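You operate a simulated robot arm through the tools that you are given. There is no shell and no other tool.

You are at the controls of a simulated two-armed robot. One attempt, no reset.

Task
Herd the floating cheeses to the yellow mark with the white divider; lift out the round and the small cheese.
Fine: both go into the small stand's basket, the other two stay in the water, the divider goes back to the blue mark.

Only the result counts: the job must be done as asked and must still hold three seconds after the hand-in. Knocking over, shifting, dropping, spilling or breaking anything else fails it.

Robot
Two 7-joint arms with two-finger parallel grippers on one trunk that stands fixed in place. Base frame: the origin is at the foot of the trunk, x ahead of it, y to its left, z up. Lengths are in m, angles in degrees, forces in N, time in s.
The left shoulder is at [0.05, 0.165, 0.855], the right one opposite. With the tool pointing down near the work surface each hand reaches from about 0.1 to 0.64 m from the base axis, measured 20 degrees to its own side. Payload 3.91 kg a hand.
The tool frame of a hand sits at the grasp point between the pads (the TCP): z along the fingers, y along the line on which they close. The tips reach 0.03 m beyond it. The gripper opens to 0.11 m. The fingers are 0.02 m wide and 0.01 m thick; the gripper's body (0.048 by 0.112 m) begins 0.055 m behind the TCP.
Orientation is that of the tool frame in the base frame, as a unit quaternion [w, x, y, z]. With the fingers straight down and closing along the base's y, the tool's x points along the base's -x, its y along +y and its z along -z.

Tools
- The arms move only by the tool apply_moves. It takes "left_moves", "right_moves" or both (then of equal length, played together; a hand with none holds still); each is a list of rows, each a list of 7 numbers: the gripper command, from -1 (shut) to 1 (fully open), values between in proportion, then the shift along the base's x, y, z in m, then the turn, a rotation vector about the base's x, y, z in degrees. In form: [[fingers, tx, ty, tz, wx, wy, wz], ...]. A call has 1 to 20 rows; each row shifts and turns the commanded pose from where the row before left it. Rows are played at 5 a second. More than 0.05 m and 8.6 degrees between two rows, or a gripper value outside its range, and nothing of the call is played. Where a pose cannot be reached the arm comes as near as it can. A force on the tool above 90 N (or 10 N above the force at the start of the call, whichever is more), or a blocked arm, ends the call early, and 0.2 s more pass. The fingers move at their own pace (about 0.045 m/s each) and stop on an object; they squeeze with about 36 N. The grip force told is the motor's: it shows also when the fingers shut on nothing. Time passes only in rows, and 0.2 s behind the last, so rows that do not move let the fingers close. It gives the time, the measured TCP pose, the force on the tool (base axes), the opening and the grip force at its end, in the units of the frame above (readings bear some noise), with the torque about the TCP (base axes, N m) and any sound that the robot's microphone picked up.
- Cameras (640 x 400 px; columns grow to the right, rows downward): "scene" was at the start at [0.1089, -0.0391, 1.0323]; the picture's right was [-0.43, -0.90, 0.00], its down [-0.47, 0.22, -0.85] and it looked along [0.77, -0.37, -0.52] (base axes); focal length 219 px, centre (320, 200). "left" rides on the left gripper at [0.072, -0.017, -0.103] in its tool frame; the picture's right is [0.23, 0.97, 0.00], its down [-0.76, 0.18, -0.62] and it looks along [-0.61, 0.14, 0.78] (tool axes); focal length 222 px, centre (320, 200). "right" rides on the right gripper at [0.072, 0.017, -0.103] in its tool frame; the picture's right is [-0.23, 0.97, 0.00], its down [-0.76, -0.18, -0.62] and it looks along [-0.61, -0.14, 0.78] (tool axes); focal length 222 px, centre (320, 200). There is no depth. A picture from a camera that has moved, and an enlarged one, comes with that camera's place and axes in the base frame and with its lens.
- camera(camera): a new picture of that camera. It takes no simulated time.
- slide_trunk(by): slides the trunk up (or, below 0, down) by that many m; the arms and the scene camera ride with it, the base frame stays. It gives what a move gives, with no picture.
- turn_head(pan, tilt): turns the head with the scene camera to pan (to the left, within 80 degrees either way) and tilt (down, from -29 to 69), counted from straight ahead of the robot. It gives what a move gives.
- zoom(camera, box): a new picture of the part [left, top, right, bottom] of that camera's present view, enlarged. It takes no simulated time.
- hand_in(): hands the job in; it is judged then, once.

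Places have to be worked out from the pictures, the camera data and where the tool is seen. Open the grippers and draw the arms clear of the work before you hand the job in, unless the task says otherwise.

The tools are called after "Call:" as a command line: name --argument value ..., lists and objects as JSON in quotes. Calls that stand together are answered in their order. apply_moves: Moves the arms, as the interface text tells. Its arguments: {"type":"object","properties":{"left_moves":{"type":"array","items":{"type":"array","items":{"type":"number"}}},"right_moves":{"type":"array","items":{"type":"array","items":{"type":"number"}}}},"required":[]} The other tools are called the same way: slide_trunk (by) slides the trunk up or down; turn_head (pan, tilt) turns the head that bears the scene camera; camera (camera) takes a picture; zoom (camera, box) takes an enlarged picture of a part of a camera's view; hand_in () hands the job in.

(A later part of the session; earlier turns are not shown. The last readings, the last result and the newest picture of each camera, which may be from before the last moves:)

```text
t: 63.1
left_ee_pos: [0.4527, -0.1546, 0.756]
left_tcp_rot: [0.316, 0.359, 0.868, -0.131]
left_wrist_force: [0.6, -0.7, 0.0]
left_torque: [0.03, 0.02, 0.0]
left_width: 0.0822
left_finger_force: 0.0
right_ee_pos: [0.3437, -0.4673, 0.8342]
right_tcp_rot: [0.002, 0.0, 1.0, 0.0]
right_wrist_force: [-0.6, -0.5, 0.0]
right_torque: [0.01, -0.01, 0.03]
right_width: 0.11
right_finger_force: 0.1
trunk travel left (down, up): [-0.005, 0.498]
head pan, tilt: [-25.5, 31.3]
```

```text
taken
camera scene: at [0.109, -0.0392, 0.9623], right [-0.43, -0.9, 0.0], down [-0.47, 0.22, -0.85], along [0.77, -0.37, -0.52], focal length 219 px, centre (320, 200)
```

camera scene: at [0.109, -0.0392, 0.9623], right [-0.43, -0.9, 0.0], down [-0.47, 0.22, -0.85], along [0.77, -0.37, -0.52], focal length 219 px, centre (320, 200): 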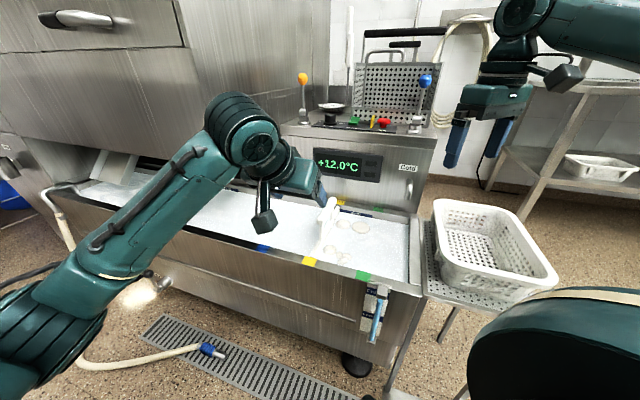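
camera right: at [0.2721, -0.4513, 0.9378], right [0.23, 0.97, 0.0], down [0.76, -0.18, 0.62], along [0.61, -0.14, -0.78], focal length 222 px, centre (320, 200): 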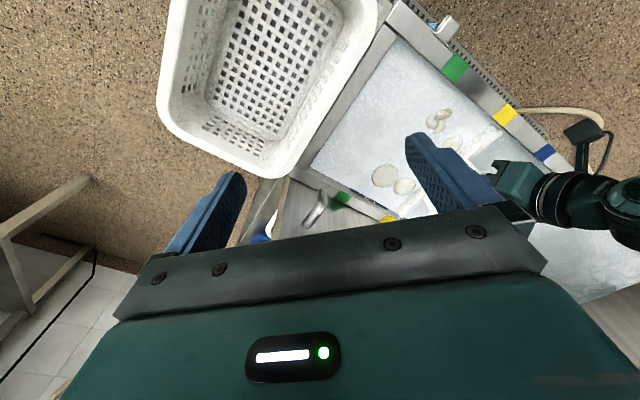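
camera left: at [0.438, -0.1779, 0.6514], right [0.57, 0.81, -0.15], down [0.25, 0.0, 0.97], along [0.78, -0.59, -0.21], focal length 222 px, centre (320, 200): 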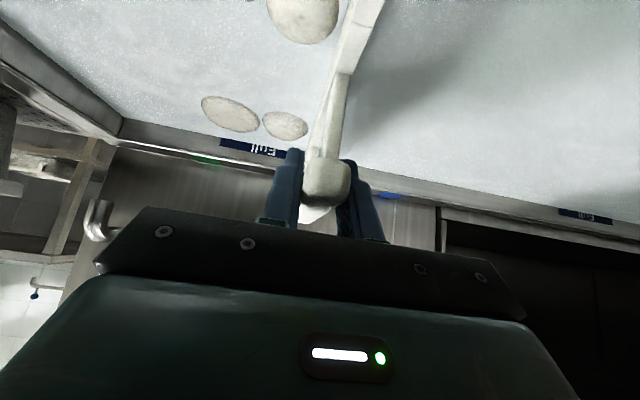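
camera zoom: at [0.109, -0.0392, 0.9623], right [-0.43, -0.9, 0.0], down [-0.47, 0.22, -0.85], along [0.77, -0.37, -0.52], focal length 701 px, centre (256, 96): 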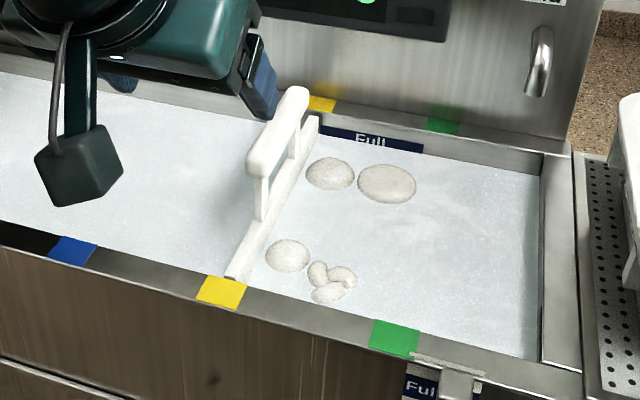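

The divider stands at yellow by itself and the cheeses lie beyond it. I move the left arm well back and bring the right hand over the end of the trough for a close look at the cheeses.

Call:
apply_moves --left_moves '[[0.5, -0.015, 0.035, 0.015, 0, 0, 0], [0.5, -0.015, 0.035, 0.015, 0, 0, 0], [0.5, -0.015, 0.035, 0.015, 0, 0, 0], [0.5, -0.015, 0.035, 0.015, 0, 0, 0], [0.5, -0.015, 0.035, 0.015, 0, 0, 0], [0.5, -0.015, 0.035, 0.015, 0, 0, 0], [0.5, -0.015, 0.035, 0.015, 0, 0, 0]]' --right_moves '[[1, 0.011, 0.0153, -0.008, 0, 0, 0], [1, 0.011, 0.0153, -0.008, 0, 0, 0], [1, 0.011, 0.0153, -0.008, 0, 0, 0], [1, 0.011, 0.0153, -0.008, 0, 0, 0], [1, 0.011, 0.0153, -0.008, 0, 0, 0], [1, 0.011, 0.0153, -0.008, 0, 0, 0], [1, 0.011, 0.0153, -0.008, 0, 0, 0]]'

Call:
camera --camera "right"

Call:
zoom --camera "right" --box '[280, 40, 520, 190]'

Call:
zoom --camera "scene" --box '[290, 190, 420, 280]'

```text
t: 64.7
left_ee_pos: [0.3463, 0.0885, 0.8612]
left_tcp_rot: [0.316, 0.36, 0.868, -0.131]
left_wrist_force: [0.3, -0.1, -0.4]
left_torque: [0.01, 0.01, -0.01]
left_width: 0.0824
left_finger_force: 0.0
right_ee_pos: [0.422, -0.3621, 0.7782]
right_tcp_rot: [0.001, 0.0, 1.0, 0.001]
right_wrist_force: [0.1, -0.6, -0.1]
right_torque: [0.02, 0.01, 0.01]
right_width: 0.1104
right_finger_force: 0.1
trunk travel left (down, up): [-0.005, 0.498]
head pan, tilt: [-25.5, 31.3]
```

```text
taken
camera right: at [0.3488, -0.345, 0.8809], right [0.23, 0.97, 0.0], down [0.76, -0.18, 0.62], along [0.61, -0.14, -0.78], focal length 222 px, centre (320, 200)
```

right: 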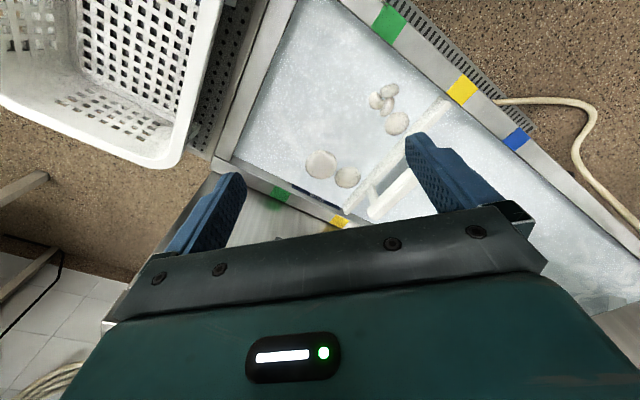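

```text
2.67 times, centred on (400, 115) of right
camera zoom: at [0.3488, -0.345, 0.8809], right [0.23, 0.97, 0.0], down [0.76, -0.18, 0.62], along [0.61, -0.14, -0.78], focal length 592 px, centre (107, 427)
```

zoom: 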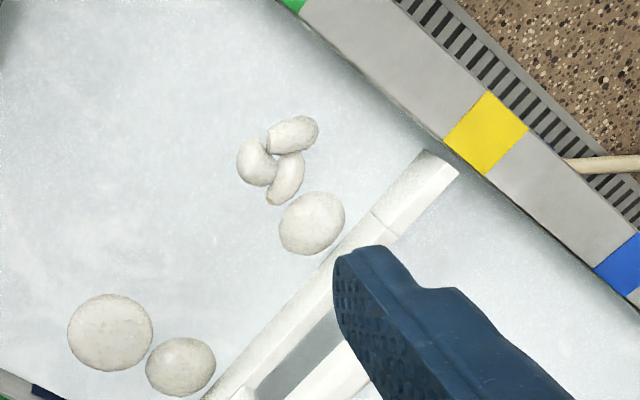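

```text
4.44 times, centred on (355, 235) of scene
camera zoom: at [0.1089, -0.0393, 0.9623], right [-0.43, -0.9, 0.0], down [-0.47, 0.22, -0.85], along [0.77, -0.37, -0.52], focal length 973 px, centre (164, 44)
```

zoom: 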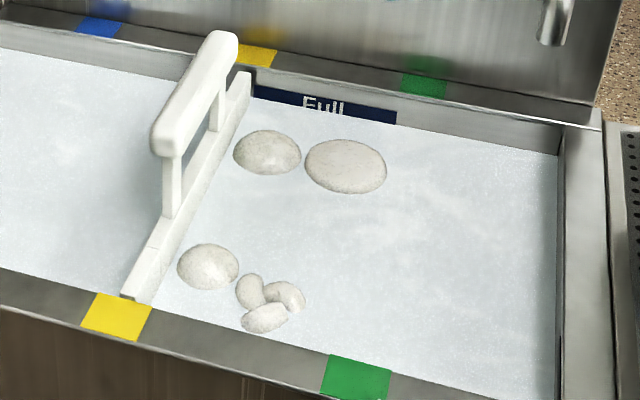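

Combining both cameras puts the cheese tops at z≈0.535: A(0.541,-0.387), B(0.579,-0.345), C(0.497,-0.255), D(0.455,-0.270). Before picking, I enlarge strongly to be sure which is the round one and which the small one.

Call:
zoom --camera "right" --box '[295, 130, 375, 200]'

Call:
zoom --camera "right" --box '[350, 70, 430, 140]'

Call:
zoom --camera "scene" --box '[325, 205, 375, 240]'

Call:
zoom --camera "scene" --box '[315, 230, 365, 265]'

```text
5.71 times, centred on (335, 165) of right
camera zoom: at [0.3488, -0.345, 0.8809], right [0.23, 0.97, 0.0], down [0.76, -0.18, 0.62], along [0.61, -0.14, -0.78], focal length 1269 px, centre (234, 400)
```

zoom: 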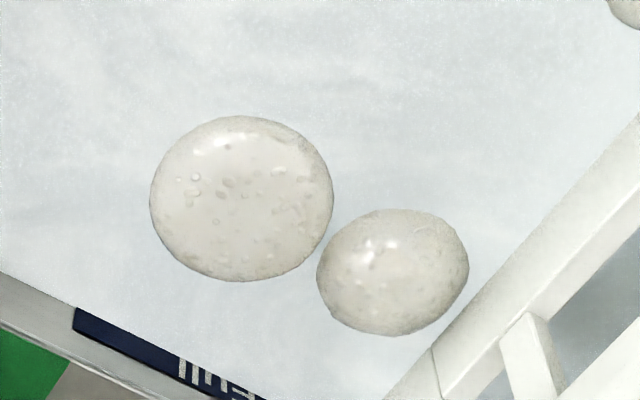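

```text
5.71 times, centred on (390, 105) of right
camera zoom: at [0.3488, -0.345, 0.8809], right [0.23, 0.97, 0.0], down [0.76, -0.18, 0.62], along [0.61, -0.14, -0.78], focal length 1269 px, centre (-80, 743)
```

zoom: 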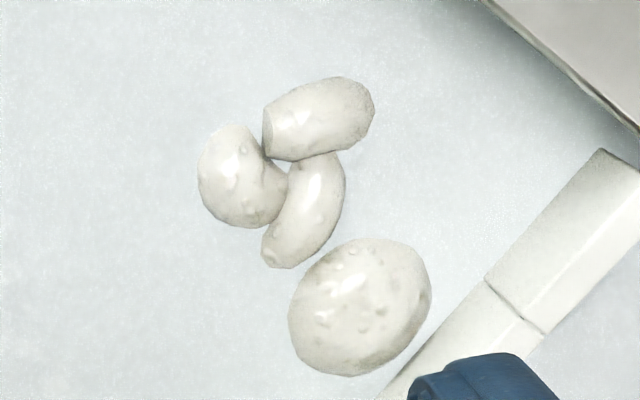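

```text
11.43 times, centred on (350, 222) of scene
camera zoom: at [0.1089, -0.0393, 0.9623], right [-0.43, -0.9, 0.0], down [-0.47, 0.22, -0.85], along [0.77, -0.37, -0.52], focal length 2503 px, centre (-23, -57)
```

zoom: 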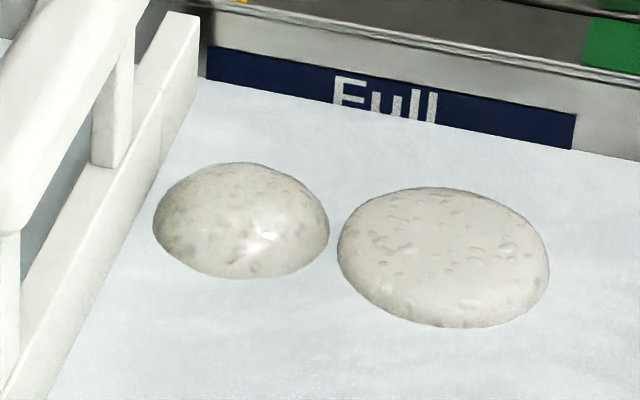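

```text
11.43 times, centred on (340, 248) of scene
camera zoom: at [0.1089, -0.0393, 0.9623], right [-0.43, -0.9, 0.0], down [-0.47, 0.22, -0.85], along [0.77, -0.37, -0.52], focal length 2503 px, centre (91, -343)
```

zoom: 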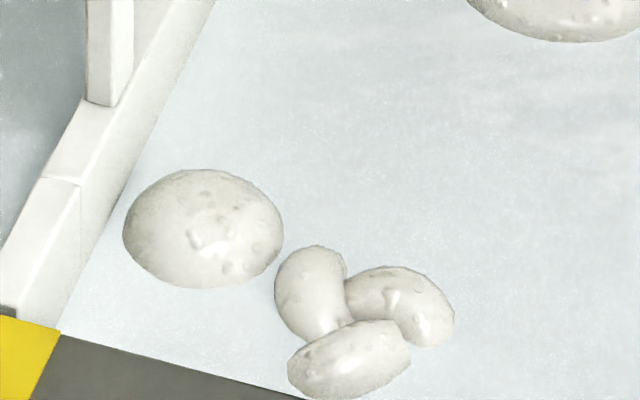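

A is the largest disc, B and C are domes, D is a knot. To judge their true outline I tilt the right hand so its camera looks straight down, which shows the plan shapes undistorted.

Call:
apply_moves --right_moves '[[1, 0, 0.008, 0.0, 0, 7.5, 0], [1, 0, 0.008, 0, 0, 7.5, 0], [1, 0, 0.008, 0, 0, 7.5, 0], [1, 0, 0.008, 0, 0, 7.5, 0], [1, 0, 0.008, 0, 0, 7.5, 0], [1, 0, 0, 0, 0, 0, 0]]'

Call:
camera --camera "right"

```text
t: 66.1
left_ee_pos: [0.3465, 0.0887, 0.8606]
left_tcp_rot: [0.316, 0.361, 0.867, -0.132]
left_wrist_force: [0.3, 0.6, 0.2]
left_torque: [-0.02, 0.01, -0.02]
left_width: 0.0826
left_finger_force: 0.1
right_ee_pos: [0.4178, -0.3201, 0.7749]
right_tcp_rot: [-0.319, -0.001, 0.948, 0.001]
right_wrist_force: [0.9, 0.1, 0.1]
right_torque: [0.03, 0.05, 0.02]
right_width: 0.1101
right_finger_force: 0.0
right hand out of reach, approached as far as the arm can: row 5
trunk travel left (down, up): [-0.005, 0.498]
head pan, tilt: [-25.5, 31.3]
```

```text
taken
camera right: at [0.4231, -0.3035, 0.9022], right [0.18, 0.97, -0.14], down [0.98, -0.18, 0.03], along [0.01, -0.14, -0.99], focal length 222 px, centre (320, 200)
```

right: 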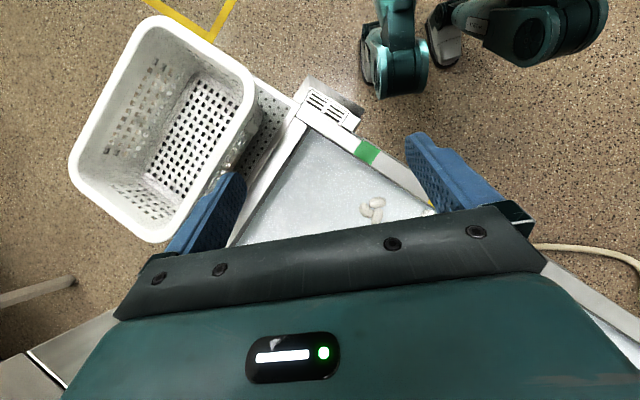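

The hand itself hides the cheeses in this pose, but it gives an excellent plan view of the basket. I enlarge that to measure the basket opening and floor.

Call:
zoom --camera "right" --box '[50, 0, 330, 250]'

```text
1.60 times, centred on (190, 125) of right
camera zoom: at [0.4231, -0.3035, 0.9022], right [0.18, 0.97, -0.14], down [0.98, -0.18, 0.03], along [0.01, -0.14, -0.99], focal length 355 px, centre (528, 320)
```

zoom: 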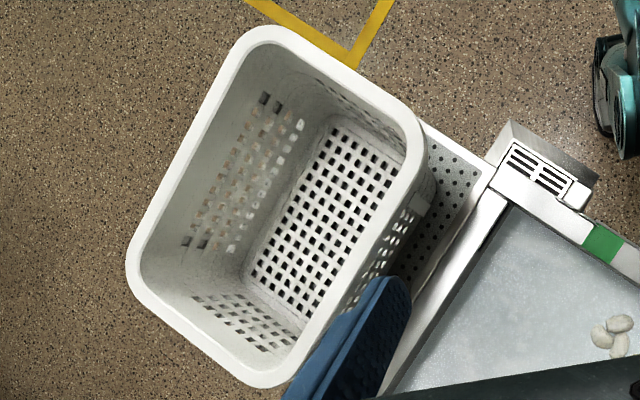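

Basket opening measured: centre (0.297,-0.534), rim z≈0.64, inner opening about 0.145 × 0.20 m, floor around z≈0.59. To judge the cheese outlines from another side, I level the hand and turn it to yaw +90° near the trough's end.

Call:
apply_moves --right_moves '[[1, 0.004, -0.005, 0, 0, -7.4, 0], [1, 0.004, -0.005, 0, 0, -7.4, 0], [1, 0.004, -0.005, 0, 0, -7.4, 0], [1, 0.004, -0.005, 0, 0, -7.4, 0], [1, 0.004, -0.005, 0, 0, -7.4, 0], [1, 0.003, -0.006, 0, 0, 0, 7.5], [1, 0.003, -0.006, 0, 0, 0, 7.5], [1, 0.003, -0.006, 0, 0, 0, 7.5], [1, 0.003, -0.006, 0, 0, 0, 7.5], [1, 0.003, -0.006, 0, 0, 0, 7.5], [1, 0.003, -0.006, 0, 0, 0, 7.5], [1, 0.003, -0.006, 0, 0, 0, 7.5], [1, 0.003, -0.006, 0, 0, 0, 7.5], [1, 0.003, -0.006, 0, 0, 0, 7.5], [1, 0.003, -0.006, 0, 0, 0, 7.5], [1, 0.003, -0.006, 0, 0, 0, 7.5], [1, 0.003, -0.006, 0, 0, 0, 7.5]]'

Call:
camera --camera "right"

```text
t: 69.7
left_ee_pos: [0.3477, 0.0889, 0.8612]
left_tcp_rot: [0.316, 0.36, 0.868, -0.131]
left_wrist_force: [0.1, 0.1, -0.8]
left_torque: [-0.03, -0.03, -0.01]
left_width: 0.0826
left_finger_force: 0.1
right_ee_pos: [0.4747, -0.4163, 0.7748]
right_tcp_rot: [0.003, 0.708, -0.706, 0.002]
right_wrist_force: [-0.5, 0.2, -0.3]
right_torque: [0.0, -0.01, 0.04]
right_width: 0.1098
right_finger_force: 0.0
trunk travel left (down, up): [-0.005, 0.498]
head pan, tilt: [-25.5, 31.3]
```

```text
taken
camera right: at [0.4581, -0.4897, 0.8794], right [-0.97, 0.22, 0.0], down [0.18, 0.77, 0.62], along [0.14, 0.6, -0.79], focal length 222 px, centre (320, 200)
```

right: 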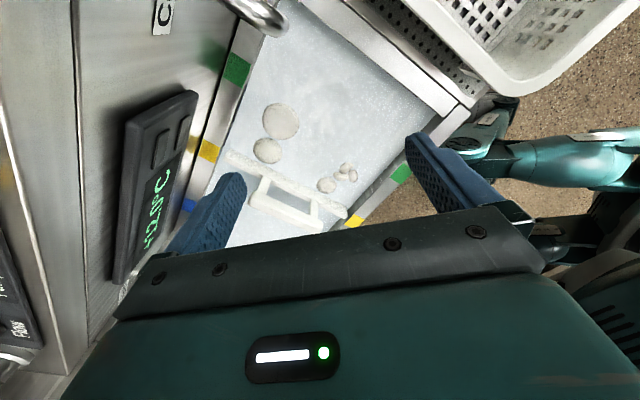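

The whole group is in view from the other side. I enlarge it to compare widths and heights.

Call:
zoom --camera "right" --box '[240, 90, 320, 170]'

Call:
zoom --camera "right" --box '[200, 80, 380, 240]'

```text
5.00 times, centred on (280, 130) of right
camera zoom: at [0.4581, -0.4897, 0.8794], right [-0.97, 0.22, 0.0], down [0.18, 0.77, 0.62], along [0.14, 0.6, -0.79], focal length 1111 px, centre (520, 550)
```

zoom: 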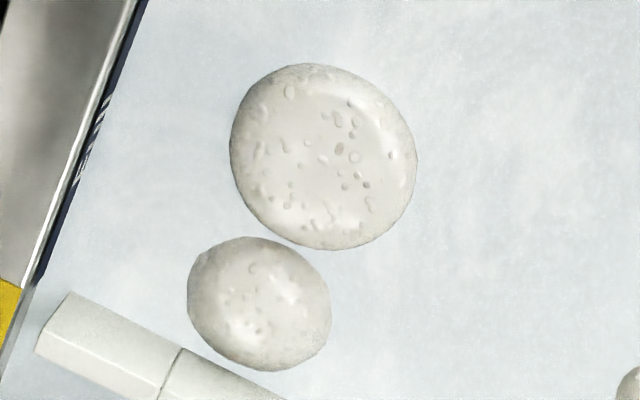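

```text
2.50 times, centred on (290, 160) of right
camera zoom: at [0.4581, -0.4897, 0.8794], right [-0.97, 0.22, 0.0], down [0.18, 0.77, 0.62], along [0.14, 0.6, -0.79], focal length 555 px, centre (395, 300)
```

zoom: 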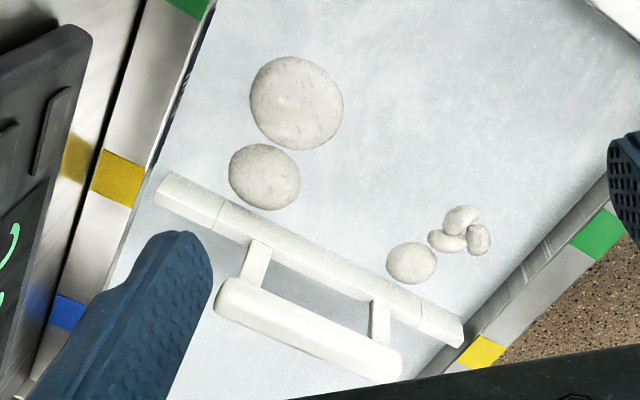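

From here A is a true circle 0.057 m across with a flat top, B is a slightly oval dome (0.049 × 0.047), C is the smallest (0.0385) and D is the three-lobed knot. I take A as the round one and C as the small one. I move the right hand above A, closing across the trough (yaw +45°) and leaning 15°, with the opening at 0.08 m.

Call:
apply_moves --right_moves '[[0.45, 0.0084, 0.0034, -0.0135, 0, 0, -7.5], [0.45, 0.0084, 0.0034, -0.0135, 0, 0, -7.5], [0.45, 0.0084, 0.0034, -0.0135, 0, 0, -7.5], [0.45, 0.0084, 0.0034, -0.0135, 0, 0, -7.5], [0.45, 0.0084, 0.0034, -0.0135, 0, 0, -7.5], [0.45, 0.0084, 0.0034, -0.0135, 0, 0, -7.5], [0.45, 0.0084, 0.0034, -0.0135, 5.3, -5.3, 0], [0.45, 0.0084, 0.0034, -0.0135, 5.3, -5.3, 0], [0.45, 0, 0, 0, 0, 0, 0]]'

Call:
camera --camera "right"

Call:
zoom --camera "scene" --box '[280, 130, 460, 290]'

```text
t: 71.7
left_ee_pos: [0.3464, 0.0895, 0.8611]
left_tcp_rot: [0.316, 0.36, 0.868, -0.131]
left_wrist_force: [-0.2, 0.0, 0.8]
left_torque: [0.03, 0.01, 0.02]
left_width: 0.0827
left_finger_force: 0.1
right_ee_pos: [0.5416, -0.3907, 0.6677]
right_tcp_rot: [0.118, -0.38, 0.916, 0.049]
right_wrist_force: [-0.1, -0.7, 0.3]
right_torque: [-0.01, 0.02, 0.03]
right_width: 0.0799
right_finger_force: 0.1
trunk travel left (down, up): [-0.005, 0.498]
head pan, tilt: [-25.5, 31.3]
```

```text
taken
camera right: at [0.462, -0.4474, 0.7489], right [-0.53, 0.84, 0.06], down [0.54, 0.28, 0.8], along [0.65, 0.46, -0.6], focal length 222 px, centre (320, 200)
```

right: 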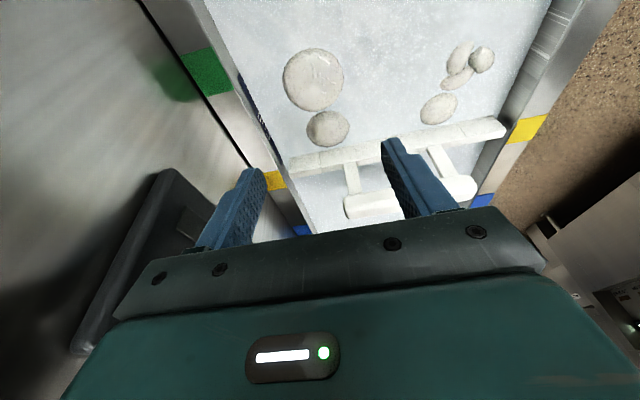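

```text
2.50 times, centred on (370, 210) of scene
camera zoom: at [0.109, -0.0391, 0.9623], right [-0.43, -0.9, 0.0], down [-0.47, 0.22, -0.85], along [0.77, -0.37, -0.52], focal length 548 px, centre (195, 175)
```

zoom: 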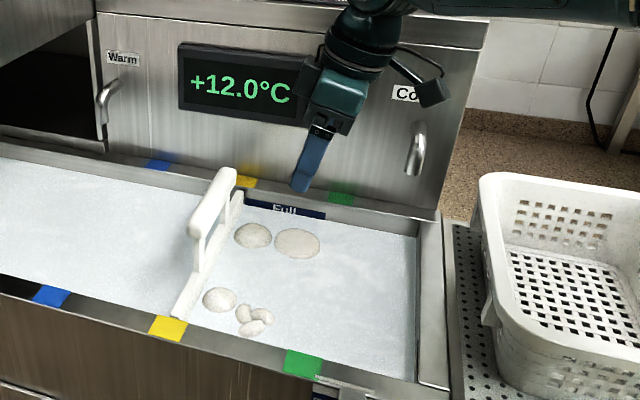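

A sits right below the hand, at (0.5426,-0.3884). I lower to z≈0.555 so the fingertips straddle it at water level, then look before going in.

Call:
apply_moves --right_moves '[[0.45, 0.0005, 0.001, -0.03, 0, 0, 0], [0.45, 0.0005, 0.001, -0.03, 0, 0, 0], [0.45, 0, 0.0, -0.03, 0, 0, 0], [0.45, 0, 0, -0.022, 0, 0, 0], [0.45, 0, 0, 0, 0, 0, 0]]'

Call:
camera --camera "right"

Call:
zoom --camera "scene" --box '[300, 180, 420, 270]'

```text
t: 72.9
left_ee_pos: [0.347, 0.0891, 0.8618]
left_tcp_rot: [0.316, 0.36, 0.868, -0.131]
left_wrist_force: [-0.1, 0.4, -0.4]
left_torque: [-0.02, 0.0, -0.01]
left_width: 0.0825
left_finger_force: 0.1
right_ee_pos: [0.5416, -0.3872, 0.5571]
right_tcp_rot: [0.117, -0.379, 0.916, 0.05]
right_wrist_force: [-0.5, 0.5, -0.4]
right_torque: [0.03, 0.01, -0.03]
right_width: 0.0794
right_finger_force: 0.2
trunk travel left (down, up): [-0.005, 0.498]
head pan, tilt: [-25.5, 31.3]
```

```text
taken
camera right: at [0.4624, -0.4442, 0.6383], right [-0.53, 0.84, 0.06], down [0.54, 0.28, 0.8], along [0.65, 0.46, -0.6], focal length 222 px, centre (320, 200)
```

right: 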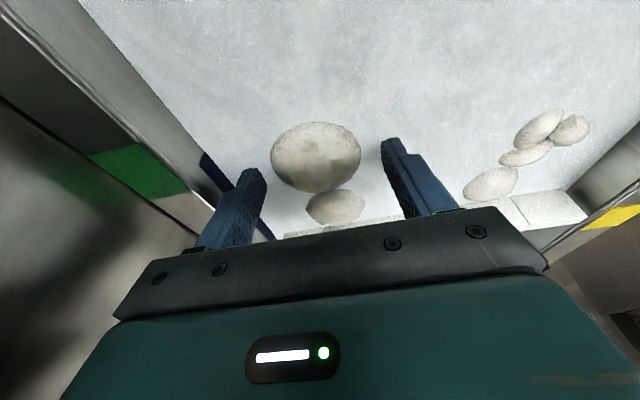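

```text
4.44 times, centred on (360, 225) of scene
camera zoom: at [0.109, -0.0391, 0.9623], right [-0.43, -0.9, 0.0], down [-0.47, 0.22, -0.85], along [0.77, -0.37, -0.52], focal length 973 px, centre (142, 89)
```

zoom: 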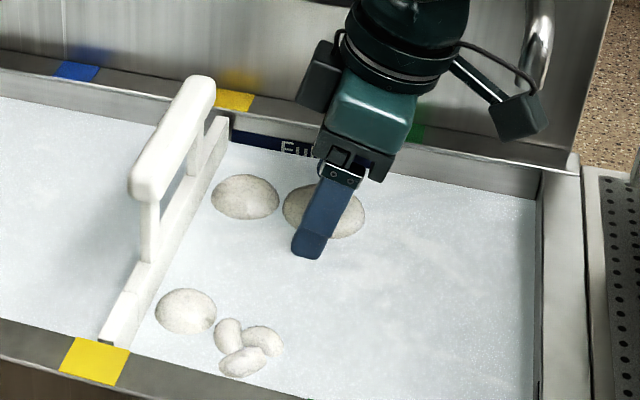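

A is centred between the fingers. I lower to z≈0.515 so the pads are at the cheese's middle, then close gently to 0.052 m and read the grip.

Call:
apply_moves --right_moves '[[0.45, 0, 0, -0.02, 0, 0, 0], [0.45, 0, 0, -0.022, 0, 0, 0], [0.45, 0, 0, 0, 0, 0, 0], [0.2, 0, 0, 0, 0, 0, 0], [-0.05, 0, 0, 0, 0, 0, 0], [-0.05, 0, 0, 0, 0, 0, 0], [-0.05, 0, 0, 0, 0, 0, 0]]'

Call:
camera --camera "right"

Call:
zoom --camera "scene" --box '[300, 180, 420, 270]'

```text
t: 74.5
left_ee_pos: [0.3481, 0.0899, 0.8611]
left_tcp_rot: [0.315, 0.36, 0.868, -0.131]
left_wrist_force: [0.3, 0.4, 0.5]
left_torque: [-0.04, -0.04, 0.02]
left_width: 0.0823
left_finger_force: 0.1
right_ee_pos: [0.5411, -0.3873, 0.5136]
right_tcp_rot: [0.117, -0.379, 0.916, 0.049]
right_wrist_force: [-0.3, -0.3, 0.3]
right_torque: [-0.01, -0.04, 0.01]
right_width: 0.0578
right_finger_force: 35.7
trunk travel left (down, up): [-0.005, 0.498]
head pan, tilt: [-25.5, 31.3]
```

```text
taken
camera right: at [0.4626, -0.4447, 0.5965], right [-0.53, 0.84, 0.06], down [0.54, 0.28, 0.8], along [0.65, 0.46, -0.6], focal length 222 px, centre (320, 200)
```

right: 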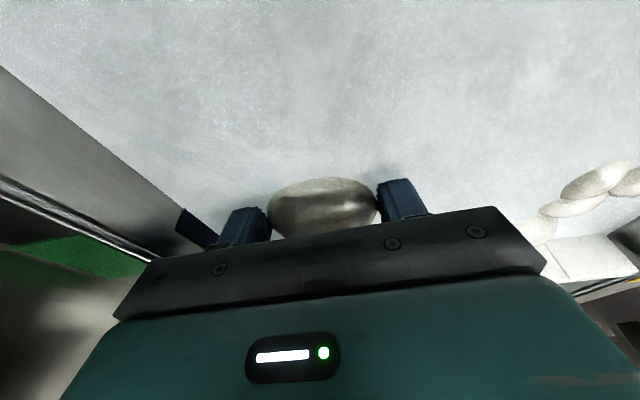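

```text
4.44 times, centred on (360, 225) of scene
camera zoom: at [0.1089, -0.0391, 0.9623], right [-0.43, -0.9, 0.0], down [-0.47, 0.22, -0.85], along [0.77, -0.37, -0.52], focal length 973 px, centre (142, 89)
```

zoom: 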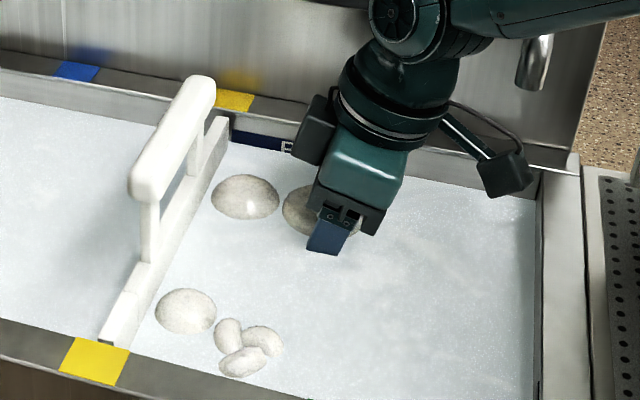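

The grip holds A at 0.0578 m with 36 N. I lift it slowly a few centimetres and check it comes out cleanly.

Call:
apply_moves --right_moves '[[-0.05, 0, 0, 0.012, 0, 0, 0], [-0.05, 0, 0, 0.015, 0, 0, 0], [-0.05, 0, 0, 0.02, 0, 0, 0], [-0.05, 0, 0, 0.02, 0, 0, 0], [-0.05, 0, 0, 0, 0, 0, 0]]'

Call:
camera --camera "right"

Call:
zoom --camera "scene" --box '[300, 170, 420, 260]'

```text
t: 75.7
left_ee_pos: [0.3472, 0.0889, 0.8614]
left_tcp_rot: [0.316, 0.359, 0.868, -0.13]
left_wrist_force: [0.0, 0.8, 0.3]
left_torque: [0.02, 0.01, 0.0]
left_width: 0.0826
left_finger_force: 0.1
right_ee_pos: [0.5409, -0.3884, 0.5813]
right_tcp_rot: [0.117, -0.38, 0.916, 0.049]
right_wrist_force: [0.4, 0.5, -1.2]
right_torque: [-0.03, 0.0, 0.02]
right_width: 0.0578
right_finger_force: 35.8
trunk travel left (down, up): [-0.005, 0.498]
head pan, tilt: [-25.5, 31.3]
```

```text
taken
camera right: at [0.462, -0.4448, 0.6634], right [-0.53, 0.84, 0.06], down [0.54, 0.28, 0.79], along [0.65, 0.46, -0.6], focal length 222 px, centre (320, 200)
```

right: 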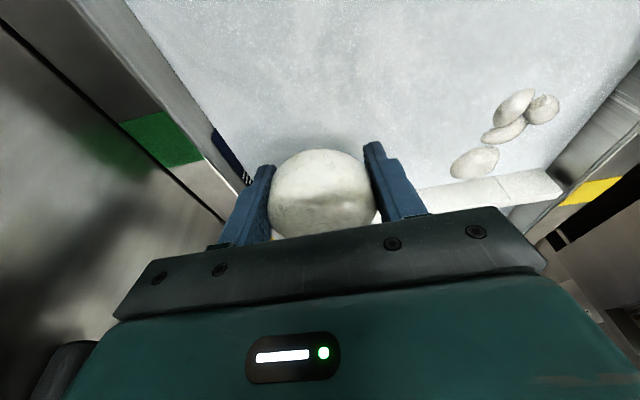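

```text
4.44 times, centred on (360, 215) of scene
camera zoom: at [0.109, -0.0391, 0.9623], right [-0.43, -0.9, 0.0], down [-0.47, 0.22, -0.85], along [0.77, -0.37, -0.52], focal length 973 px, centre (142, 133)
```

zoom: 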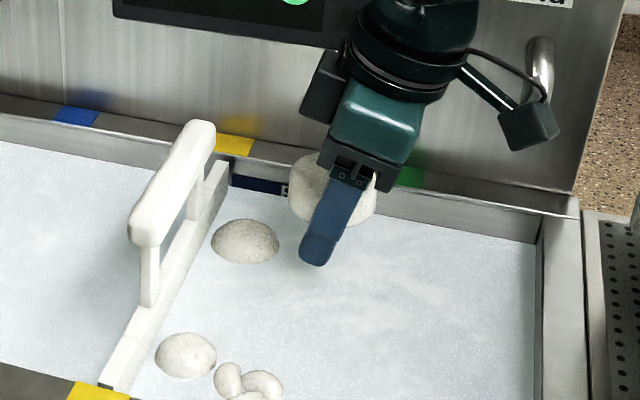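

A is out of the water, a disc about 2 cm thick and held squarely. I raise it above the basket rim height and carry it over the basket, levelling the hand on the way.

Call:
apply_moves --right_moves '[[-0.05, 0, 0, 0.034, 0, 0, 0], [-0.05, 0, 0, 0.034, 0, 0, 0], [-0.05, 0, 0, 0.034, 0, 0, 0], [-0.05, 0, 0, 0.034, 0, 0, 0], [-0.05, 0, 0, 0.034, 0, 0, 0], [-0.05, -0.02705, -0.01965, 0, 0, 0, 0], [-0.05, -0.02705, -0.01965, 0, 0, 0, 0], [-0.05, -0.02705, -0.01965, 0, 0, 0, 0], [-0.05, -0.02705, -0.01965, 0, -3.53, 3.53, 0], [-0.05, -0.02705, -0.01965, 0, -3.53, 3.53, 0], [-0.05, -0.02705, -0.01965, 0, -3.53, 3.53, 0], [-0.05, -0.02705, -0.01965, 0, 0, 0, 0], [-0.05, -0.02705, -0.01965, 0, 0, 0, 0], [-0.05, 0, 0, 0, 0, 0, 0]]'

Call:
camera --camera "right"

Call:
camera --camera "scene"

```text
t: 78.7
left_ee_pos: [0.3467, 0.089, 0.8616]
left_tcp_rot: [0.316, 0.36, 0.868, -0.131]
left_wrist_force: [-0.4, 0.4, -0.5]
left_torque: [0.0, 0.0, -0.01]
left_width: 0.0823
left_finger_force: 0.1
right_ee_pos: [0.3261, -0.5462, 0.7492]
right_tcp_rot: [-0.005, -0.383, 0.924, 0.0]
right_wrist_force: [-0.3, -1.0, -0.9]
right_torque: [0.0, 0.01, -0.02]
right_width: 0.0579
right_finger_force: 36.2
trunk travel left (down, up): [-0.005, 0.498]
head pan, tilt: [-25.5, 31.3]
```

```text
taken
camera right: at [0.2649, -0.585, 0.854], right [-0.53, 0.85, 0.0], down [0.67, 0.42, 0.62], along [0.52, 0.33, -0.79], focal length 222 px, centre (320, 200)
```

right: 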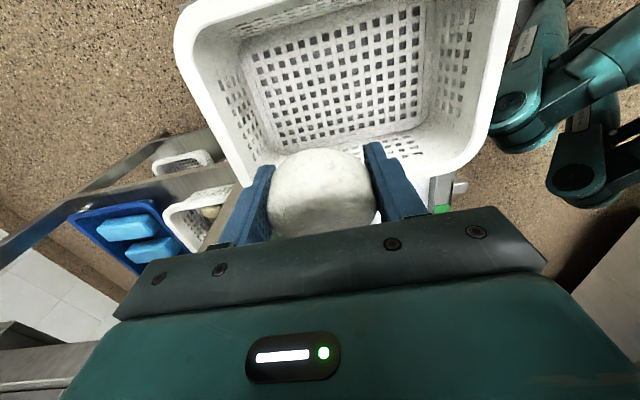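

```text
taken
camera scene: at [0.1093, -0.0395, 0.9622], right [-0.43, -0.9, 0.0], down [-0.47, 0.22, -0.85], along [0.77, -0.37, -0.52], focal length 219 px, centre (320, 200)
```

scene: 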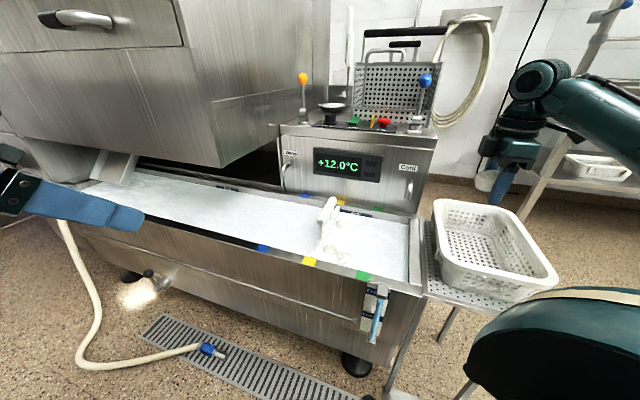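

A hangs over the basket at about the right place. I shift 1 cm toward the basket's middle and lower toward the floor in stages.

Call:
apply_moves --right_moves '[[-0.05, -0.0085, 0.0085, 0, 0, 0, 0], [-0.05, 0, 0, -0.03, 0, 0, 0], [-0.05, 0, 0, -0.03, 0, 0, 0], [-0.05, 0, 0, -0.03, 0, 0, 0], [-0.05, 0, 0, -0.01, 0, 0, 0], [-0.05, 0, 0, 0, 0, 0, 0]]'

Call:
camera --camera "right"

Call:
turn_head --pan -50 --tilt 35

Call:
camera --camera "scene"

```text
t: 80.1
left_ee_pos: [0.3465, 0.0882, 0.8605]
left_tcp_rot: [0.317, 0.36, 0.868, -0.131]
left_wrist_force: [0.1, 0.2, -0.3]
left_torque: [-0.03, -0.03, 0.01]
left_width: 0.0826
left_finger_force: 0.0
right_ee_pos: [0.3179, -0.536, 0.6508]
right_tcp_rot: [-0.004, -0.383, 0.924, -0.001]
right_wrist_force: [0.6, 0.3, -1.4]
right_torque: [-0.05, -0.01, 0.0]
right_width: 0.0576
right_finger_force: 35.5
trunk travel left (down, up): [-0.005, 0.498]
head pan, tilt: [-25.5, 31.3]
```

```text
taken
camera right: at [0.2556, -0.5755, 0.7554], right [-0.53, 0.85, 0.0], down [0.67, 0.42, 0.62], along [0.52, 0.33, -0.79], focal length 222 px, centre (320, 200)
```

right: 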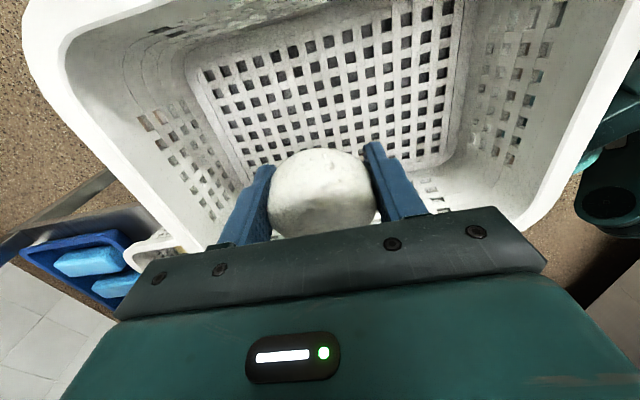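

```text
t: 81.0
left_ee_pos: [0.3473, 0.0883, 0.8617]
left_tcp_rot: [0.316, 0.361, 0.868, -0.131]
left_wrist_force: [-0.9, -0.8, -0.3]
left_torque: [0.0, -0.05, -0.05]
left_width: 0.0825
left_finger_force: 0.1
right_ee_pos: [0.318, -0.5366, 0.6518]
right_tcp_rot: [-0.003, -0.384, 0.923, 0.0]
right_wrist_force: [0.5, -0.6, -0.9]
right_torque: [0.0, 0.0, 0.0]
right_width: 0.0575
right_finger_force: 36.2
trunk travel left (down, up): [-0.005, 0.498]
head pan, tilt: [-50.0, 35.0]
```

```text
taken
camera scene: at [0.0845, -0.0678, 0.9566], right [-0.77, -0.64, 0.0], down [-0.37, 0.44, -0.82], along [0.53, -0.63, -0.57], focal length 219 px, centre (320, 200)
```

scene: 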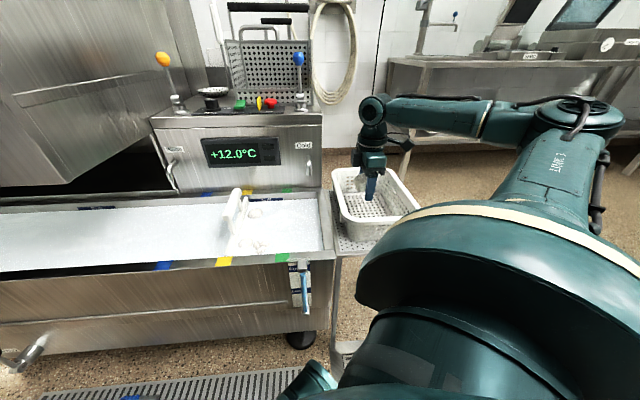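

A is inside the basket with the floor still below. I lower a further 2 cm and watch the force for touch-down.

Call:
apply_moves --right_moves '[[-0.05, 0, 0, -0.007, 0, 0, 0], [-0.05, 0, 0, -0.007, 0, 0, 0], [-0.05, 0, 0, -0.006, 0, 0, 0], [-0.05, 0, 0, 0, 0, 0, 0]]'

Call:
camera --camera "right"

Call:
zoom --camera "scene" --box '[320, 140, 430, 260]'

```text
t: 82.0
left_ee_pos: [0.3476, 0.0889, 0.8626]
left_tcp_rot: [0.316, 0.36, 0.868, -0.131]
left_wrist_force: [0.3, -0.7, -0.2]
left_torque: [0.0, 0.0, 0.01]
left_width: 0.0825
left_finger_force: 0.0
right_ee_pos: [0.3176, -0.5364, 0.6319]
right_tcp_rot: [-0.004, -0.383, 0.924, 0.0]
right_wrist_force: [0.6, 0.1, -1.3]
right_torque: [0.01, 0.01, 0.02]
right_width: 0.0578
right_finger_force: 36.2
trunk travel left (down, up): [-0.005, 0.498]
head pan, tilt: [-50.0, 35.0]
```

```text
taken
camera right: at [0.2553, -0.5765, 0.7359], right [-0.53, 0.85, 0.0], down [0.67, 0.42, 0.62], along [0.52, 0.33, -0.79], focal length 222 px, centre (320, 200)
```

right: 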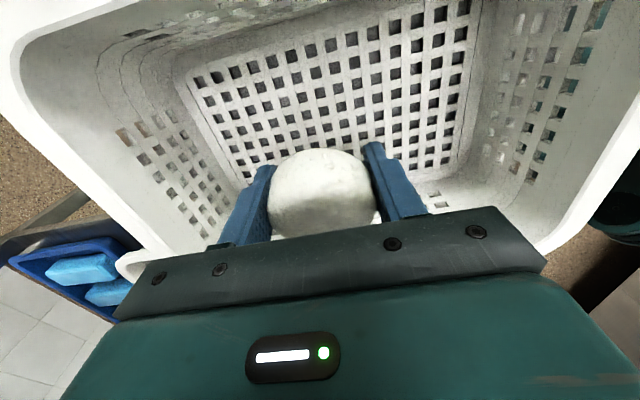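

```text
3.33 times, centred on (375, 200) of scene
camera zoom: at [0.0845, -0.0679, 0.9565], right [-0.77, -0.64, 0.0], down [-0.37, 0.44, -0.82], along [0.53, -0.63, -0.57], focal length 730 px, centre (137, 200)
```

zoom: 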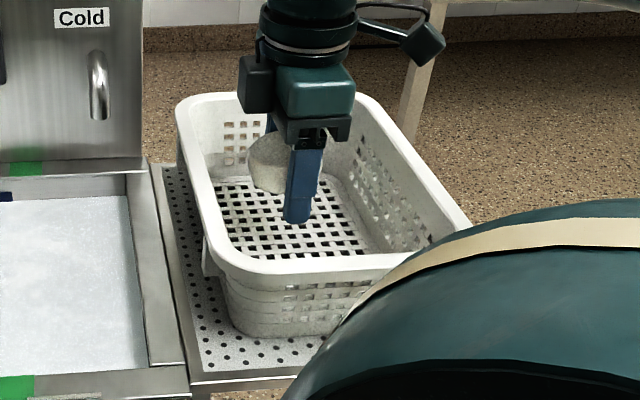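

No contact yet, and the basket is about 7–8 cm deep, so its floor should be near z≈0.57. I continue down in small steps.

Call:
apply_moves --right_moves '[[-0.05, 0, 0, -0.006, 0, 0, 0], [-0.05, 0, 0, -0.006, 0, 0, 0], [-0.05, 0, 0, -0.006, 0, 0, 0], [-0.05, 0, 0, 0, 0, 0, 0]]'

Call:
zoom --camera "scene" --box '[320, 140, 430, 260]'

```text
t: 83.0
left_ee_pos: [0.3483, 0.0883, 0.8613]
left_tcp_rot: [0.316, 0.361, 0.868, -0.132]
left_wrist_force: [0.0, -0.2, 0.7]
left_torque: [-0.02, -0.01, -0.02]
left_width: 0.0824
left_finger_force: 0.1
right_ee_pos: [0.3178, -0.5371, 0.6134]
right_tcp_rot: [-0.003, -0.383, 0.924, -0.001]
right_wrist_force: [-0.3, 0.0, 0.2]
right_torque: [0.04, 0.04, 0.03]
right_width: 0.0574
right_finger_force: 35.7
trunk travel left (down, up): [-0.005, 0.498]
head pan, tilt: [-50.0, 35.0]
```

```text
3.33 times, centred on (375, 200) of scene
camera zoom: at [0.0845, -0.0679, 0.9565], right [-0.77, -0.64, 0.0], down [-0.37, 0.44, -0.82], along [0.53, -0.63, -0.57], focal length 730 px, centre (137, 200)
```

zoom: 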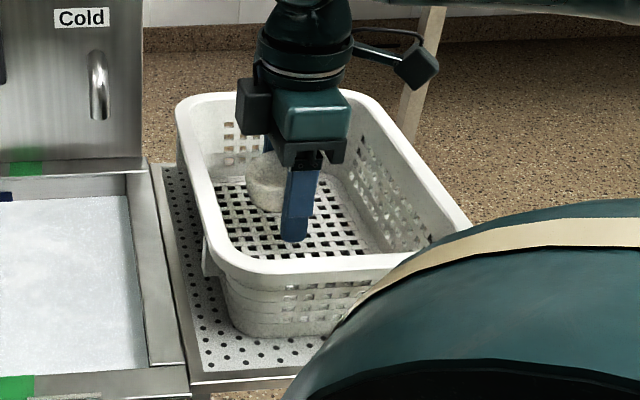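

Still free. I go another 1.2 cm in small steps, watching for contact.

Call:
apply_moves --right_moves '[[-0.05, 0, 0, -0.004, 0, 0, 0], [-0.05, 0, 0, -0.004, 0, 0, 0], [-0.05, 0, 0, -0.004, 0, 0, 0], [-0.05, 0, 0, 0, 0, 0, 0]]'

Call:
zoom --camera "scene" --box '[320, 140, 430, 260]'

```text
t: 84.0
left_ee_pos: [0.3472, 0.0874, 0.8607]
left_tcp_rot: [0.316, 0.36, 0.868, -0.131]
left_wrist_force: [0.4, 0.1, -0.4]
left_torque: [-0.03, 0.03, 0.0]
left_width: 0.0826
left_finger_force: 0.1
right_ee_pos: [0.3178, -0.5376, 0.6015]
right_tcp_rot: [-0.003, -0.383, 0.924, 0.0]
right_wrist_force: [-0.4, -0.2, -0.7]
right_torque: [0.01, -0.02, 0.0]
right_width: 0.0575
right_finger_force: 35.6
trunk travel left (down, up): [-0.005, 0.498]
head pan, tilt: [-50.0, 35.0]
```

```text
3.33 times, centred on (375, 200) of scene
camera zoom: at [0.0845, -0.0679, 0.9565], right [-0.77, -0.64, 0.0], down [-0.37, 0.44, -0.82], along [0.53, -0.63, -0.57], focal length 730 px, centre (137, 200)
```

zoom: 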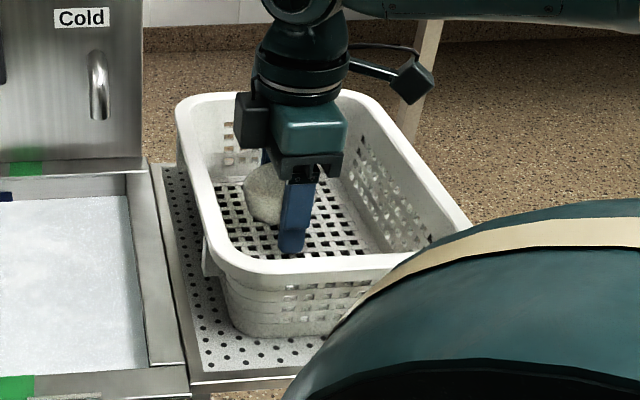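

The cheese seems to have turned a little in the grip, which suggests it just touched the floor. I look with the hand camera before releasing.

Call:
camera --camera "right"

Call:
zoom --camera "scene" --box '[345, 175, 395, 225]'

```text
taken
camera right: at [0.2559, -0.5763, 0.705], right [-0.53, 0.85, 0.0], down [0.67, 0.42, 0.62], along [0.52, 0.33, -0.79], focal length 222 px, centre (320, 200)
```

right: 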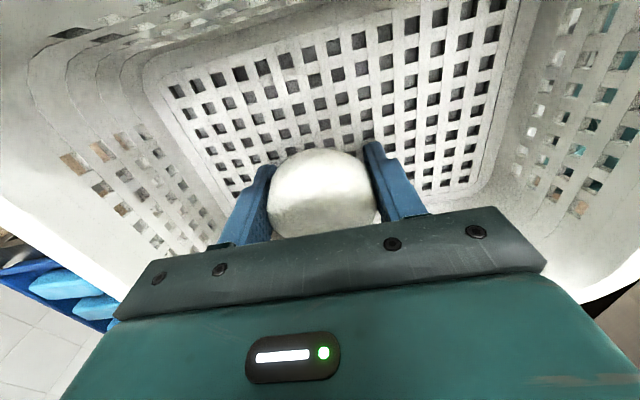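

```text
8.00 times, centred on (370, 200) of scene
camera zoom: at [0.0845, -0.0679, 0.9565], right [-0.77, -0.64, 0.0], down [-0.37, 0.44, -0.82], along [0.53, -0.63, -0.57], focal length 1752 px, centre (-80, 200)
```

zoom: 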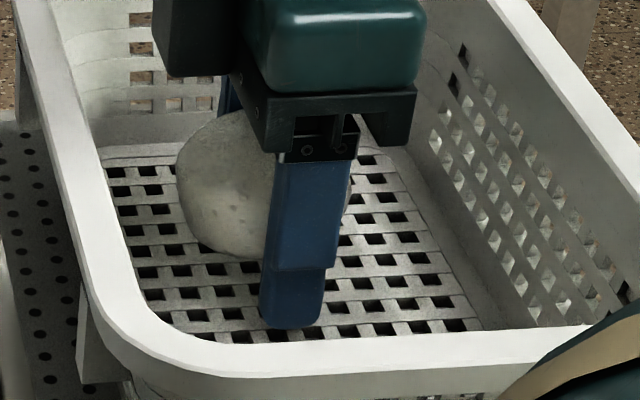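

The cheese looks about level, just above the floor, and there is no force. I lower a few more millimetres to touch down.

Call:
apply_moves --right_moves '[[-0.05, 0, 0, -0.004, 0, 0, 0], [-0.05, 0, 0, 0, 0, 0, 0]]'

Call:
zoom --camera "scene" --box '[345, 175, 395, 225]'

```text
t: 84.6
left_ee_pos: [0.3469, 0.0899, 0.8616]
left_tcp_rot: [0.316, 0.36, 0.868, -0.132]
left_wrist_force: [1.0, 0.2, 0.3]
left_torque: [0.01, -0.03, -0.02]
left_width: 0.0825
left_finger_force: 0.0
right_ee_pos: [0.3178, -0.5375, 0.5972]
right_tcp_rot: [-0.004, -0.382, 0.924, -0.001]
right_wrist_force: [0.3, -0.3, 0.0]
right_torque: [0.03, 0.03, 0.03]
right_width: 0.0573
right_finger_force: 35.9
trunk travel left (down, up): [-0.005, 0.498]
head pan, tilt: [-50.0, 35.0]
```

```text
8.00 times, centred on (370, 200) of scene
camera zoom: at [0.0845, -0.0679, 0.9565], right [-0.77, -0.64, 0.0], down [-0.37, 0.44, -0.82], along [0.53, -0.63, -0.57], focal length 1752 px, centre (-80, 200)
```

zoom: 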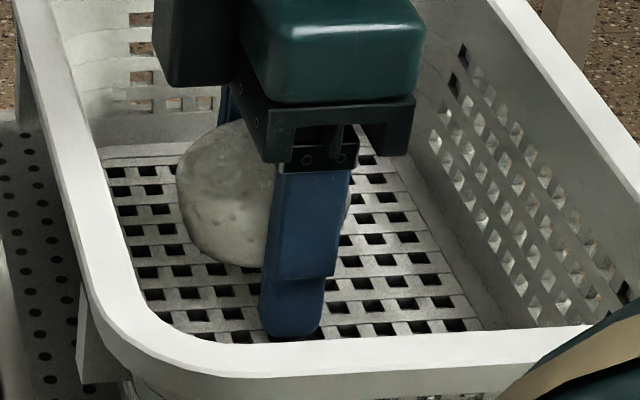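

Call:
apply_moves --right_moves '[[-0.05, 0, 0, -0.004, 0, 0, 0], [-0.05, 0, 0, 0, 0, 0, 0]]'

Call:
zoom --camera "scene" --box '[345, 175, 395, 225]'

```text
t: 85.2
left_ee_pos: [0.347, 0.0897, 0.8618]
left_tcp_rot: [0.316, 0.36, 0.868, -0.131]
left_wrist_force: [0.3, -0.5, 0.6]
left_torque: [0.0, 0.02, 0.02]
left_width: 0.0823
left_finger_force: 0.1
right_ee_pos: [0.3175, -0.5358, 0.5946]
right_tcp_rot: [-0.002, -0.383, 0.924, -0.004]
right_wrist_force: [-3.4, -1.7, 20.8]
right_torque: [0.52, 0.56, 0.3]
right_width: 0.0574
right_finger_force: 36.4
trunk travel left (down, up): [-0.005, 0.498]
head pan, tilt: [-50.0, 35.0]
```

```text
8.00 times, centred on (370, 200) of scene
camera zoom: at [0.0836, -0.0667, 0.9571], right [-0.77, -0.64, 0.0], down [-0.37, 0.44, -0.82], along [0.53, -0.63, -0.57], focal length 1752 px, centre (-80, 200)
```

zoom: 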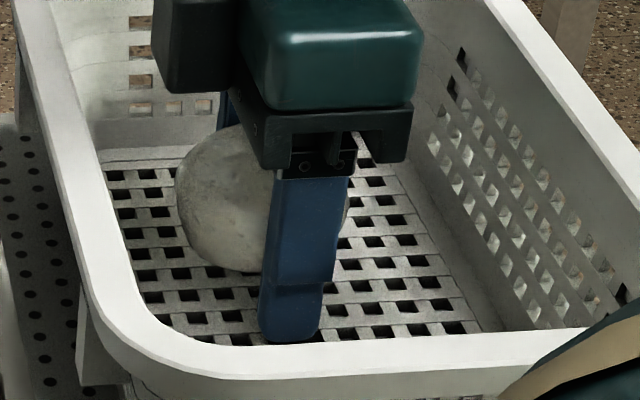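

The fingertips touched the floor (21 N), so it lies at z≈0.565. I relieve by 4 mm and open in small steps so A settles gently onto the floor.

Call:
apply_moves --right_moves '[[-0.05, 0, 0, 0.005, 0, 0, 0], [0.04, 0, 0, 0, 0, 0, 0], [0.07, 0, 0, 0, 0, 0, 0], [0.1, 0, 0, 0, 0, 0, 0], [0.15, 0, 0, 0, 0, 0, 0], [0.22, 0, 0, 0, 0, 0, 0], [0.33, 0, 0, 0, 0, 0, 0], [0.33, 0, 0, 0, 0, 0, 0], [0.33, 0, 0, 0, 0, 0, 0]]'

Call:
zoom --camera "scene" --box '[345, 175, 395, 225]'

Call:
camera --camera "right"

```text
t: 87.2
left_ee_pos: [0.346, 0.0879, 0.8611]
left_tcp_rot: [0.316, 0.36, 0.868, -0.131]
left_wrist_force: [0.5, 0.0, -0.3]
left_torque: [-0.02, 0.03, 0.0]
left_width: 0.0827
left_finger_force: 0.0
right_ee_pos: [0.3175, -0.5375, 0.5978]
right_tcp_rot: [-0.004, -0.383, 0.924, -0.001]
right_wrist_force: [0.2, -0.3, 0.7]
right_torque: [0.01, 0.0, -0.03]
right_width: 0.0733
right_finger_force: 0.1
trunk travel left (down, up): [-0.005, 0.498]
head pan, tilt: [-50.0, 35.0]
```

```text
8.00 times, centred on (370, 200) of scene
camera zoom: at [0.0844, -0.0678, 0.9566], right [-0.77, -0.64, 0.0], down [-0.37, 0.44, -0.82], along [0.53, -0.63, -0.57], focal length 1752 px, centre (-80, 200)
```

zoom: 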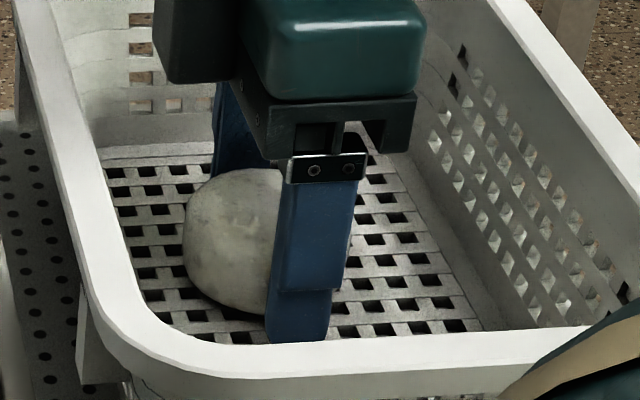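

```text
taken
camera right: at [0.2556, -0.5766, 0.7025], right [-0.53, 0.85, 0.0], down [0.67, 0.42, 0.62], along [0.52, 0.33, -0.79], focal length 222 px, centre (320, 200)
```

right: 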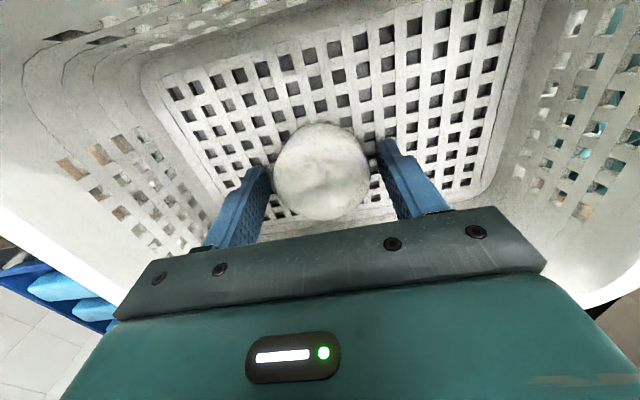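

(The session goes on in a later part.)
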